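You operate a simulated robot arm through the tools that you are given. There is no shell and no other tool. Be economical: measure what you need, move in short steps, check, and stop when the job is done.

Carry out the task below with a simulated robot arm. There is one attempt and no reset: what you move stays moved.

TASK
Close the wide desk drawer.

It is judged by the outcome, as a careful person would: the job done as asked, and still so three seconds after it is handed in. It fails if anything else is knocked over, pushed out of place, dropped, spilled or broken.

THE ROBOT
A 6-joint arm with a two-finger parallel gripper, fixed in place. Base frame: the origin is at the foot of the arm, x ahead of it, y to its left, z up; the work surface is at about z = 60.4. Lengths are in cm, angles in degrees, forces in N, time in s.
With the tool pointing down near the work surface it reaches from about 18 to 64 cm from the base axis. Its first joint turns from -66.0 to 66.0 degrees. Payload 2.9 kg.
Tool frame: the origin (TCP) lies between the finger pads and is the grasp point; the fingertips stand 3 cm ahead of it; z points along the fingers, y is the line along which they close. The gripper opens to 11 cm. The fingers are 2 cm wide and 1 cm thick; the gripper's body (4.8 by 11.2 cm) begins 5.5 cm behind the TCP.
Orientation is that of the tool frame in the base frame, as a unit quaternion [x, y, z, w]. With the fingers straight down and closing along the base's y, the tool's x points along the base's -x, its y along +y and its z along -z.

THE INTERFACE
- The arm moves only by the tool nudge_tool. Its argument "series" is a list of rows, each a list of 6 numbers: the shift along the base's x, y, z in cm, then the turn, a rotation vector about the base's x, y, z in degrees. In form: [[dx, dy, dz, rx, ry, rz], ...]. A call has 1 to 10 rows; each row shifts and turns the commanded pose from where the row before left it. "gripper" is the finger opening in cm, from 0 to 11, set as the call begins (left out, the last holds). A row lasts 0.2 s, in which the tool goes at most 5 cm and 8.6 degrees; a call with a longer step from one row to the next is refused whole, and so is a gripper value outside its range. A pose out of reach is approached as far as the arm can. The call stops where the force on the tool passes 40 N (or 10 N more than at its start, if that is more) or the arm is blocked; 0.2 s more then pass. The fingers move at their own pace (about 10.8 cm/s each) and stop on an object; they squeeze with about 32 N. The grip force told is the motor's: it shows also when the fingers shut on nothing. Time passes only in rows, and 0.2 s behind the last, so rows that do not move let the fingers close. It gives the time, the measured TCP pose, the force on the tool (base axes), the opening and the grip force at its end, in the units of the frame above (readings bear some noise).
- Cameras (640 x 400 px; columns grow to the right, rows downward): "scene" is fixed at [6.47, 48.23, 134.22]; the picture's right is [-0.47, -0.88, 0.00], its down [-0.82, 0.44, -0.36] and it looks along [0.32, -0.17, -0.93] (base axes); focal length 326 px, centre (320, 200). "wrist" rides on the gripper at [-3.6, 0, -5.7] in the tool frame; the picture's right is [0.00, -1.00, 0.00], its down [0.97, 0.00, -0.24] and it looks along [0.24, 0.00, 0.97] (tool axes); focal length 218 px, centre (320, 200).
- get_image(camera): a new picture of that camera. No time passes.
- probe_pixels(camera, pixels): for up to 12 pixels [column, row] of the newest picture of that camera ("zoom" is the newest enlarged one), the place [x, y, z] in the base frame of the surface seen there, good to about 0.3 cm, but the place of the scene camera against the robot may be out by one fixed shift of up to 1.2 cm in any direction. No time passes.
- close_up(camera, box): a new picture of the part [left, top, right, bottom] of that camera's present view, enlarged. No time passes.
- hand_in(): hands the job in; it is judged then, once.

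Work in short steps. Measure before you move; look again where a grasp or a placing could have gone wrong, and mend it. You have 60 turns and 26 pictures in all, the two below and enlarged ones among them. Open the gripper and draw the arm clear of the work before you hand the job in, unless the task says otherwise; then end with one line.

The tools are called after "Emit:" as a command line: name --pt "numbers of a row" for each row, then --argument value for the rest, lists and objects as JSON in quotes. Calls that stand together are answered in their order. nudge_tool: Moves the arm, as the interface text tells. Its arguments: {"type":"object","properties":{"series":{"type":"array","items":{"type":"array","items":{"type":"number"}}},"gripper":{"type":"number"}},"required":["series"]} The other tools are called the same way: get_image (camera) takes a picture; probe_pixels (camera, pixels) gives the place of the surface under pixels of a picture; close_up (camera, box) takes an enlarged picture of a part of a camera's view; hand_in () hands the job in.

At the start:

```text
clock: 0.0
tcp_pos: [28.59, 35.89, 79.7]
tool_rot: [0.0, 1.0, 0.0, 0.0]
ft_force: [-0.7, -0.8, -0.5]
gripper_width: 11.0
grip_force: 0.2
```

scene: 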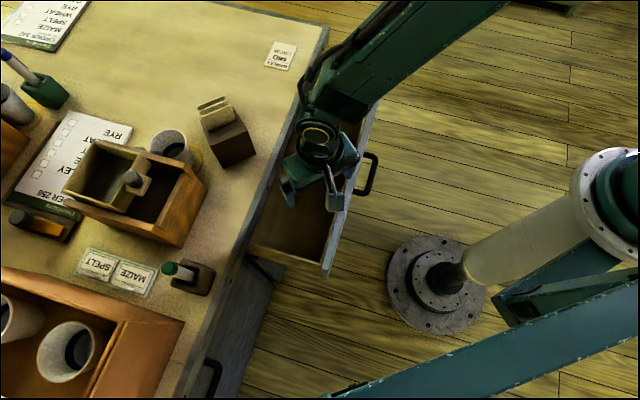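
wrist: 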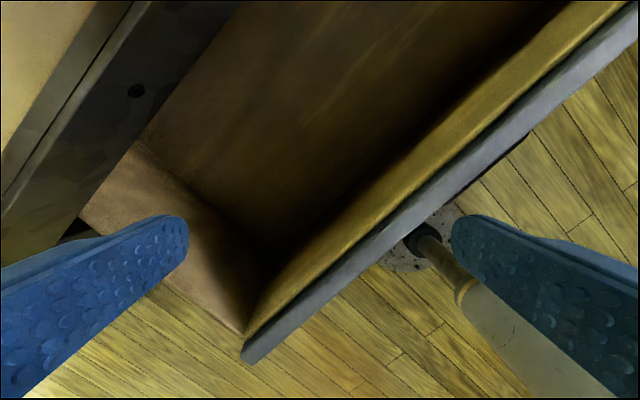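

The open drawer lies beneath the gripper, its front edge running from about (376,105) to (327,275) with the handle at (370,175). I'll probe the front, desk edge and drawer inside.

Emit:
probe_pixels --camera "scene" --pixels '[[375, 107], [328, 270], [373, 160], [366, 192], [345, 210], [318, 60], [250, 230], [335, 245], [325, 262], [265, 275], [213, 370], [290, 235]]'

Emit:
probe_pixels --camera "wrist" --pixels '[[255, 350], [400, 230], [560, 95], [250, 325], [350, 235], [130, 10], [60, 110], [20, 190], [200, 160], [100, 200], [350, 260], [500, 130]]'

Emit:
close_up --camera "scene" --box '[180, 80, 440, 400]'

```text
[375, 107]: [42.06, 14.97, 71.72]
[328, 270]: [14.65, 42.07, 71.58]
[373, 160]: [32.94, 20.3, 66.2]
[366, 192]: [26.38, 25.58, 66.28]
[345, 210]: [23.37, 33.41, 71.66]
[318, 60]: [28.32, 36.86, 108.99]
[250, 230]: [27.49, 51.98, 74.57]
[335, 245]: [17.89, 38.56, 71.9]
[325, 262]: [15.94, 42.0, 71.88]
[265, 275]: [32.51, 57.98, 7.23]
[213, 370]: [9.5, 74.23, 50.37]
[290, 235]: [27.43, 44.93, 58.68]
```

```text
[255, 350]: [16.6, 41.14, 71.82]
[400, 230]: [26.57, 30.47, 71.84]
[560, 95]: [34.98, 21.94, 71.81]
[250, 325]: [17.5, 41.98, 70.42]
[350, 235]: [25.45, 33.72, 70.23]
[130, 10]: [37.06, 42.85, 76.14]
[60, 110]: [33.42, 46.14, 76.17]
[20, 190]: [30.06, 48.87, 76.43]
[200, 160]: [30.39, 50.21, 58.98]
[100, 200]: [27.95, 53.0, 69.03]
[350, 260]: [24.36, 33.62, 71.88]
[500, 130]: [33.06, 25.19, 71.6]
```

```text
1.25 times, centred on (310, 240) of scene
```

zoom: 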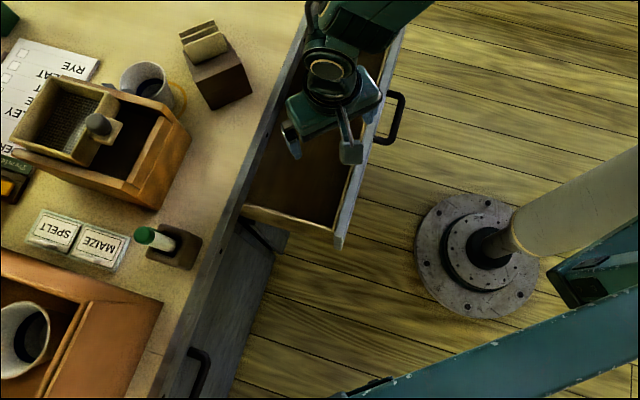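

The drawer front (outer face) runs at 45° in plan, along x+y≈57, with its top at z≈71.8. The handle is at z≈66 and the desk edge is about 15 cm further in. I'll close the fingers, rise, turn the tool square to the front and go to its outer side.

Emit:
nudge_tool --gripper 0 --pt "0 0 3 0 0 0" --pt "0 0 3 0 0 0" --pt "-0.3 -2.6 0 0 0 7.5" --pt "-0.3 -2.6 0 0 0 7.5" --pt "-0.3 -2.6 0 0 0 7.5" --pt "-0.3 -2.6 0 0 0 7.5" --pt "-0.3 -2.6 0 0 0 7.5" --pt "-0.4 -2.9 0 0 0 7.5"

```text
clock: 1.8
tcp_pos: [26.82, 20.04, 85.37]
tool_rot: [-0.384, 0.923, 0.0, 0.0]
ft_force: [-0.6, -0.4, 0.2]
gripper_width: 0.01
grip_force: 31.7
```

The tool is square to the front; now I'll tilt the fingers forward by 40° in place and look.

Emit:
nudge_tool --pt "0 0 0 5.657 -5.657 0" --pt "0 0 0 5.657 -5.657 0" --pt "0 0 0 5.657 -5.657 0" --pt "0 0 0 5.657 -5.657 0" --pt "0 0 0 5.657 -5.657 0" --pt "0 0 0 0 0 0"

Emit:
get_image --camera "wrist"

Emit:
get_image --camera "scene"

```text
clock: 3.2
tcp_pos: [30.33, 22.46, 84.95]
tool_rot: [-0.359, 0.868, 0.131, 0.316]
ft_force: [-0.1, -0.5, 1.0]
gripper_width: 0.01
grip_force: 31.8
out of reach, approached as far as the arm can: row 4, 5
```

```text
22 pictures are left
```

wrist: 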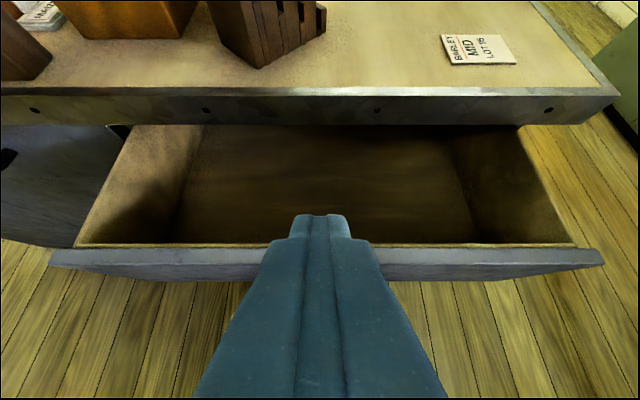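

```text
21 pictures are left
```

scene: 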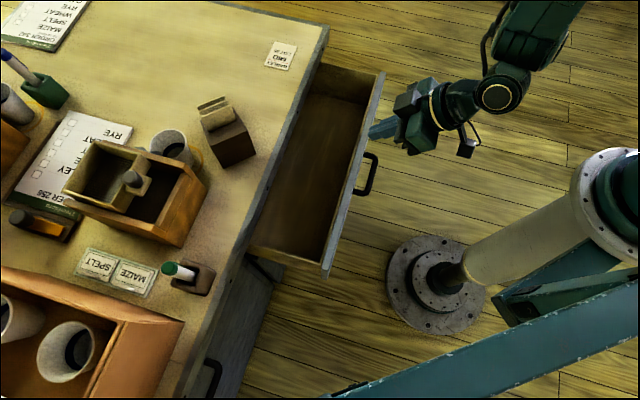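

The drawer is empty and nothing obstructs it. The arm can't hold this tilt so close in, so it stopped at x+y≈52.8. I'll probe the front, handle and desk edge from here.

Emit:
probe_pixels --camera "wrist" --pixels '[[60, 252], [590, 252], [180, 252], [500, 254], [180, 268], [500, 268], [100, 90], [550, 90], [100, 110], [500, 112], [260, 50], [20, 180]]'

Emit:
probe_pixels --camera "scene" --pixels '[[374, 156], [370, 190], [362, 193], [375, 170], [380, 80], [328, 272], [325, 40], [220, 280], [368, 156], [355, 192]]'

```text
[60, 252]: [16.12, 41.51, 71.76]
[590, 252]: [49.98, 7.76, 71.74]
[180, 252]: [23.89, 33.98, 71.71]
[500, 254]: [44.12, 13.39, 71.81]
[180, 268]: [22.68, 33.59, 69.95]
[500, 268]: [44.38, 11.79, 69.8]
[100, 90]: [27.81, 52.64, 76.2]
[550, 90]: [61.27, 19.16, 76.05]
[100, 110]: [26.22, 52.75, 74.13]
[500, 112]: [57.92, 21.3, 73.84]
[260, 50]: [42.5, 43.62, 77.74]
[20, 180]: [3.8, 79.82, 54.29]
```

```text
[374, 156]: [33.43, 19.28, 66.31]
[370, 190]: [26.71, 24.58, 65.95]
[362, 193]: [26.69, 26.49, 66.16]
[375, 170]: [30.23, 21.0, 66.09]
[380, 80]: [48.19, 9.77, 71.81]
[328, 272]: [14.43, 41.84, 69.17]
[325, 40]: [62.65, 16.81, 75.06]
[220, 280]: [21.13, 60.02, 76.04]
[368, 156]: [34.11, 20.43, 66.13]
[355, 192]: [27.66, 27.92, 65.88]
```

Outer face is at n=(x+y)/√2≈39.7, the desk apron face at n≈55.9, and the handle is at z≈66. I'll reduce the tilt to about 24° and see where the tool ends up.

Emit:
nudge_tool --pt "0 0 0 -5.657 5.657 0" --pt "0 0 0 -5.657 5.657 0" --pt "0 0 0 0 0 0"

```text
clock: 4.0
tcp_pos: [30.29, 22.41, 84.99]
tool_rot: [-0.375, 0.904, 0.08, 0.192]
ft_force: [-0.2, 0.4, -0.4]
gripper_width: 0.0
grip_force: 31.7
```

Tilt is 24° at n=37.3. I'll back off to n≈35, then descend to z≈74 just outside the front.

Emit:
nudge_tool --pt "-0.9 -0.9 0 0 0 0" --pt "-0.9 -0.9 0 0 0 0" --pt "0 0 -3 0 0 0" --pt "0 0 -3 0 0 0" --pt "0 0 -3 0 0 0" --pt "0 0 -2 0 0 0" --pt "0 0 0 0 0 0"

Emit:
get_image --camera "wrist"

```text
clock: 5.6
tcp_pos: [28.53, 20.62, 73.85]
tool_rot: [-0.374, 0.904, 0.079, 0.193]
ft_force: [0.4, 0.1, -0.9]
gripper_width: 0.0
grip_force: 31.4
```

```text
20 pictures are left
```

wrist: 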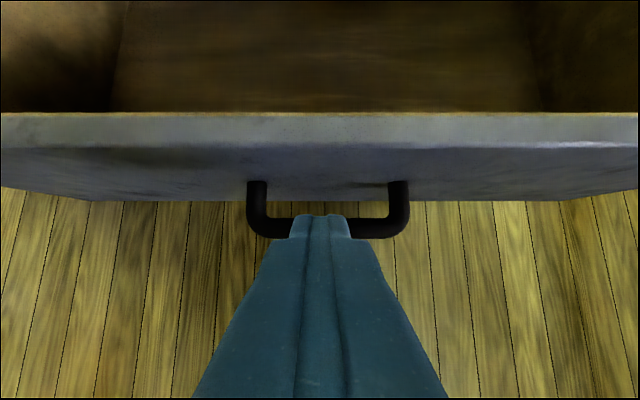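

The fingers line up with the handle's centre. I'll descend to z≈71.2, so the tips at about 68.5 are above the handle bar, and advance to touch the front.

Emit:
nudge_tool --pt "0 0 -1.4 0 0 0" --pt "0 0 -1.3 0 0 0" --pt "0.7 0.7 0 0 0 0" --pt "0.7 0.7 0 0 0 0" --pt "0.7 0.7 0 0 0 0" --pt "0.7 0.7 0 0 0 0" --pt "0.7 0.7 0 0 0 0" --pt "0 0 0 0 0 0"

Emit:
get_image --camera "wrist"

```text
clock: 7.4
tcp_pos: [31.77, 23.98, 71.28]
tool_rot: [-0.374, 0.904, 0.079, 0.192]
ft_force: [-0.7, 0.4, 0.2]
gripper_width: 0.0
grip_force: 31.8
```

```text
19 pictures are left
```

wrist: 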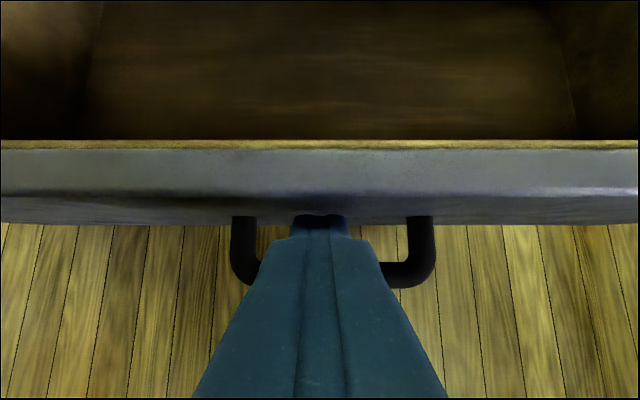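

The tips are against the front panel above the handle. I'll push on and raise the tilt gradually, so the gripper stays clear of the desk edge.

Emit:
nudge_tool --pt "0.7 0.7 0 0 0 0" --pt "0.7 0.7 0 0 0 0" --pt "0.7 0.7 0 2.83 -2.83 0" --pt "0.7 0.7 -0.1 2.83 -2.83 0" --pt "0.7 0.7 -0.1 2.83 -2.83 0" --pt "0.7 0.7 -0.1 2.83 -2.83 0" --pt "0.7 0.7 0 0 0 0" --pt "0 0 0 0 0 0"

Emit:
get_image --camera "wrist"

Emit:
get_image --camera "scene"

```text
clock: 9.2
tcp_pos: [37.0, 29.13, 70.96]
tool_rot: [-0.359, 0.868, 0.131, 0.318]
ft_force: [-0.4, -0.3, -1.0]
gripper_width: 0.0
grip_force: 32.3
```

```text
18 pictures are left
```

wrist: 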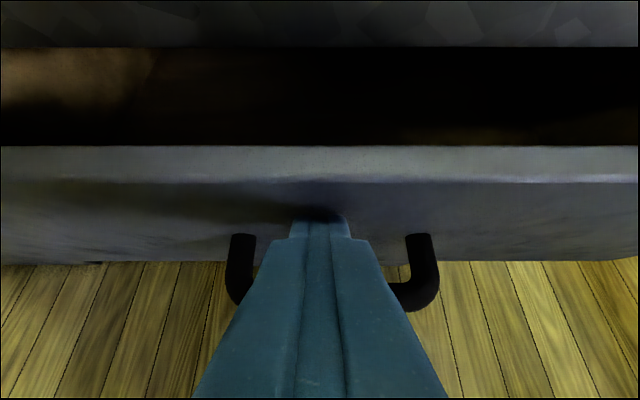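

```text
17 pictures are left
```

scene: 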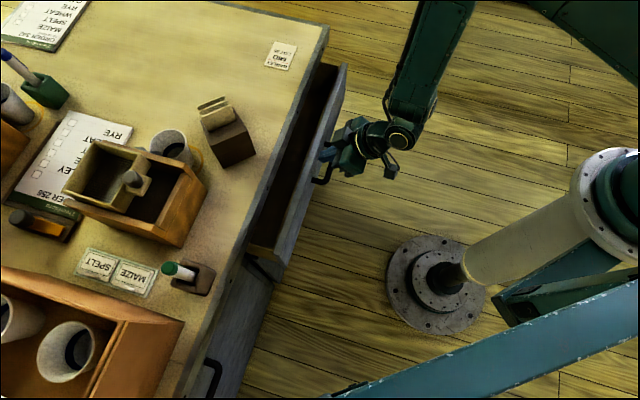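

The drawer is sliding in straight and nothing else has moved. About 7 cm remain, so I'll push another 5.

Emit:
nudge_tool --pt "0.7 0.7 0 0 0 0" --pt "0.7 0.7 0 0 0 0" --pt "0.7 0.7 0 0 0 0" --pt "0.7 0.7 0 0 0 0" --pt "0.7 0.7 0 0 0 0" --pt "0 0 0 0 0 0"

Emit:
get_image --camera "wrist"

```text
clock: 10.6
tcp_pos: [40.37, 32.6, 70.88]
tool_rot: [-0.359, 0.868, 0.13, 0.316]
ft_force: [0.0, 0.6, 0.1]
gripper_width: 0.0
grip_force: 32.2
```

```text
16 pictures are left
```

wrist: 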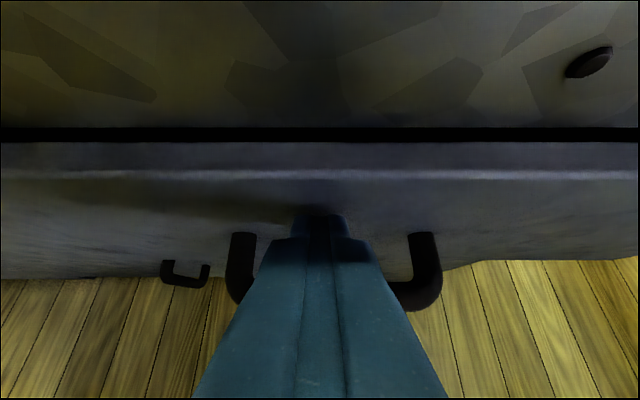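

A narrow gap remains, about 2 cm. I'll push slowly until it stops.

Emit:
nudge_tool --pt "0.3 0.3 0 0 0 0" --pt "0.3 0.3 0 0 0 0" --pt "0.3 0.3 0 0 0 0" --pt "0.3 0.3 0 0 0 0" --pt "0.3 0.3 0 0 0 0" --pt "0.3 0.3 0 0 0 0" --pt "0 0 0 0 0 0"

Emit:
get_image --camera "wrist"

Emit:
get_image --camera "scene"

```text
clock: 12.2
tcp_pos: [42.18, 34.24, 70.82]
tool_rot: [-0.359, 0.868, 0.131, 0.317]
ft_force: [-1.3, -0.5, 0.6]
gripper_width: 0.01
grip_force: 31.7
```

```text
15 pictures are left
```

wrist: 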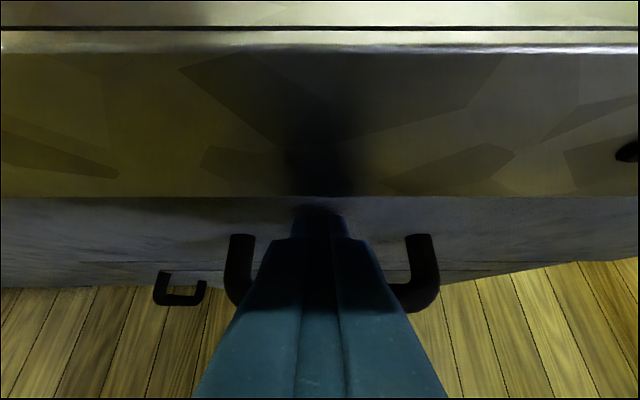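

```text
14 pictures are left
```

scene: 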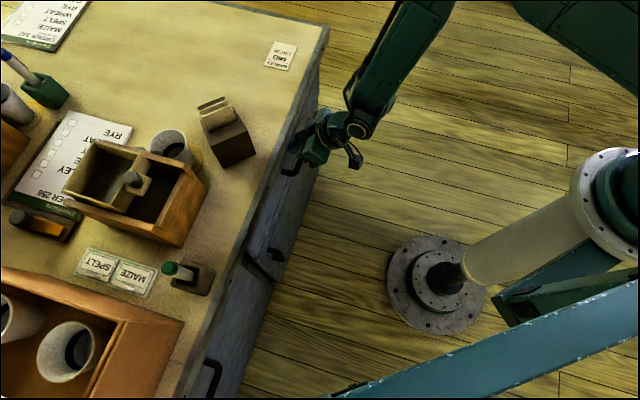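

There's no stop force yet, and the front is near flush with the apron. I'll keep pushing in small steps until resistance appears.

Emit:
nudge_tool --pt "0.15 0.15 0 0 0 0" --pt "0.15 0.15 0 0 0 0" --pt "0.15 0.15 0 0 0 0" --pt "0.15 0.15 0 0 0 0"

Emit:
close_up --camera "scene" --box '[200, 60, 360, 300]'

Emit:
get_image --camera "wrist"

```text
clock: 13.2
tcp_pos: [42.68, 34.74, 70.92]
tool_rot: [-0.359, 0.869, 0.129, 0.314]
ft_force: [-10.1, -13.2, 8.2]
gripper_width: 0.01
grip_force: 32.7
```

```text
1.67 times, centred on (280, 180) of scene
```

zoom: 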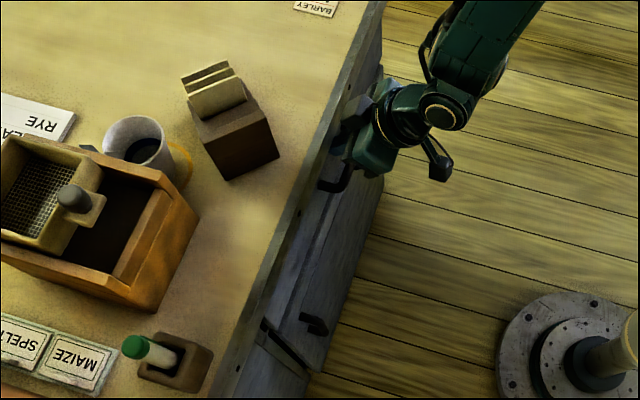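

```text
12 pictures are left
```

wrist: 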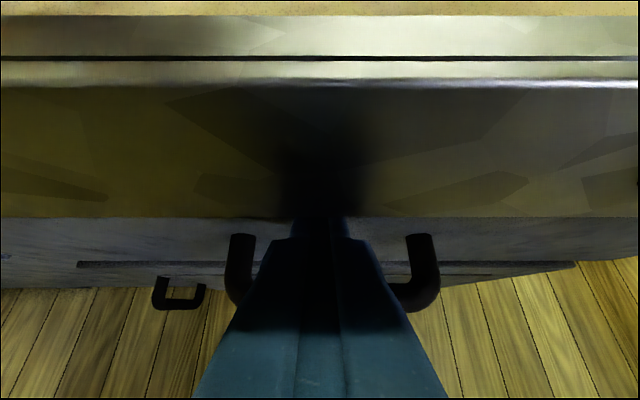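

An 18 N resistance appeared. I'll probe to check whether the panel is seated (its plane against the apron and the cabinet) and not the fingers on the apron.

Emit:
probe_pixels --camera "wrist" --pixels '[[150, 225], [150, 250], [500, 225], [500, 250], [150, 210], [500, 210], [150, 275], [450, 268], [150, 265], [150, 95], [30, 270], [318, 222]]'

Emit:
nudge_tool --pt "0.15 0.15 0 0 0 0" --pt "0.15 0.15 0 0 0 0" --pt "0 0 0 0 0 0"

```text
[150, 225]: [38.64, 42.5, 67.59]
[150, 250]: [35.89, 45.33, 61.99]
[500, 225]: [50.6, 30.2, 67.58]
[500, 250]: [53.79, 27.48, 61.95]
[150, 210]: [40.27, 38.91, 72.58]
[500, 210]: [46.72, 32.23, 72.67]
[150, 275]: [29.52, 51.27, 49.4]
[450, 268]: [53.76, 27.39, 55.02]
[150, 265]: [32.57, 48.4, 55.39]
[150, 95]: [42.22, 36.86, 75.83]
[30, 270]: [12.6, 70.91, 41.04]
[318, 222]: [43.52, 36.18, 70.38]
```

```text
clock: 13.7
tcp_pos: [42.59, 34.79, 70.83]
tool_rot: [-0.361, 0.87, 0.13, 0.311]
ft_force: [-1.8, -2.4, 0.9]
gripper_width: 0.0
grip_force: 32.0
stopped in row 2: the force on the tool passed its limit (the readings are from after the stop); the commanded pose is now the measured one
```

The panel face is at n≈57.2, level with the closed pedestal fronts at ≈57.2, and a firm push met a hard stop. I'll back straight out and check that it stays closed.

Emit:
nudge_tool --pt "-0.5 -0.5 0 0 0 0" --pt "-1.5 -1.5 0 0 0 0" --pt "-2 -2 0 0 0 0" --pt "-2 -2 0 0 0 0" --pt "-2 -2 2 0 0 0" --pt "0 0 3 0 0 0" --pt "0 0 3 0 0 0" --pt "0 0 0 0 0 0" --gripper 0

Emit:
get_image --camera "wrist"

Emit:
get_image --camera "scene"

```text
clock: 15.5
tcp_pos: [34.97, 26.83, 79.24]
tool_rot: [-0.359, 0.87, 0.128, 0.311]
ft_force: [-0.6, 0.3, -0.5]
gripper_width: 0.0
grip_force: 32.2
```

```text
11 pictures are left
```

wrist: 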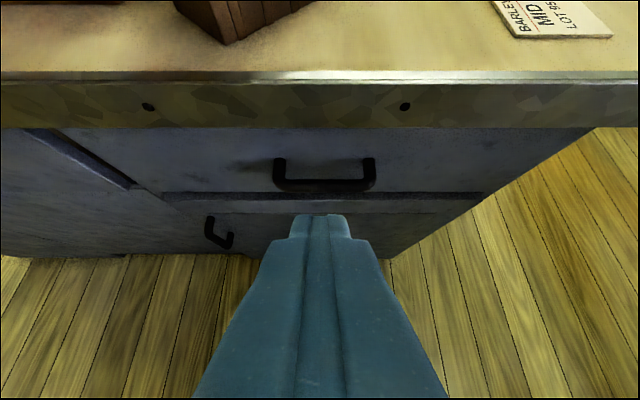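

```text
10 pictures are left
```

scene: 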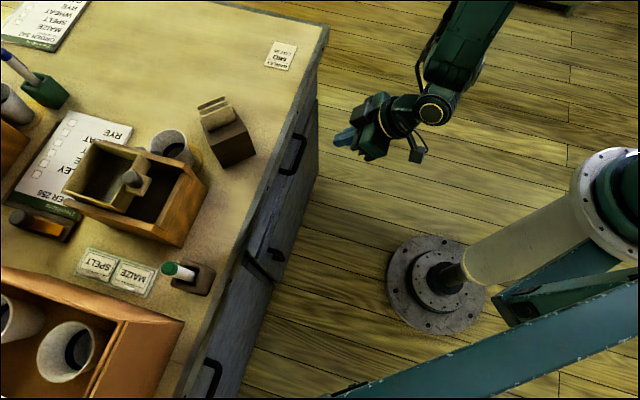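

The drawer looks shut. I'll probe the panel against its neighbours to check for rebound, open the gripper, and let a little time pass.

Emit:
nudge_tool --gripper 11 --pt "0 0 2 0 0 0" --pt "0 0 0 0 0 0" --pt "0 0 0 0 0 0" --pt "0 0 0 0 0 0" --pt "0 0 0 0 0 0"

Emit:
close_up --camera "wrist" --box '[0, 60, 640, 300]'

Emit:
probe_pixels --camera "wrist" --pixels '[[230, 160], [420, 170], [150, 155], [500, 160], [60, 200], [350, 198], [350, 206], [100, 170], [130, 195], [130, 230], [320, 120], [400, 230]]'

```text
clock: 16.7
tcp_pos: [34.87, 26.91, 80.96]
tool_rot: [-0.359, 0.87, 0.129, 0.311]
ft_force: [0.6, 0.1, -0.2]
gripper_width: 10.99
grip_force: 0.0
```

```text
1.00 times, centred on (320, 180) of wrist
```

zoom: 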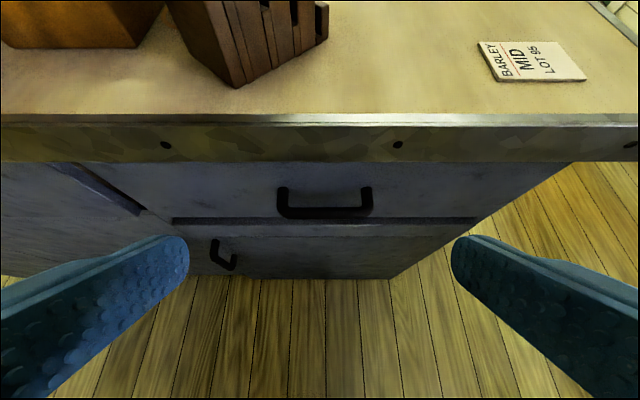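

```text
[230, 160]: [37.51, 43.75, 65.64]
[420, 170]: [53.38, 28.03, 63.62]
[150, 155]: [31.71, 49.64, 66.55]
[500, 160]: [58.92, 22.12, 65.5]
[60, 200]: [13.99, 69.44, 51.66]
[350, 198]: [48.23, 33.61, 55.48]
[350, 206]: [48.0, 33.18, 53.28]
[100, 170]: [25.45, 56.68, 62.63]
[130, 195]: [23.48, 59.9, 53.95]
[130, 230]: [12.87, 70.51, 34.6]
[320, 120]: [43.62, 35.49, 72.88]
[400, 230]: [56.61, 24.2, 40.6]
```

The panel is flush with the lower front (x+y≈81.3 against ≈81.0), square along its length, and hasn't rebounded. The gripper is open and the arm is clear, so I'll hand in.

Emit:
hand_in

```text
The job is handed in.
```

The wide desk drawer is closed: its front sits flush with the cabinet and didn't spring back, nothing else on the desk was moved, and the arm is clear with the gripper open.
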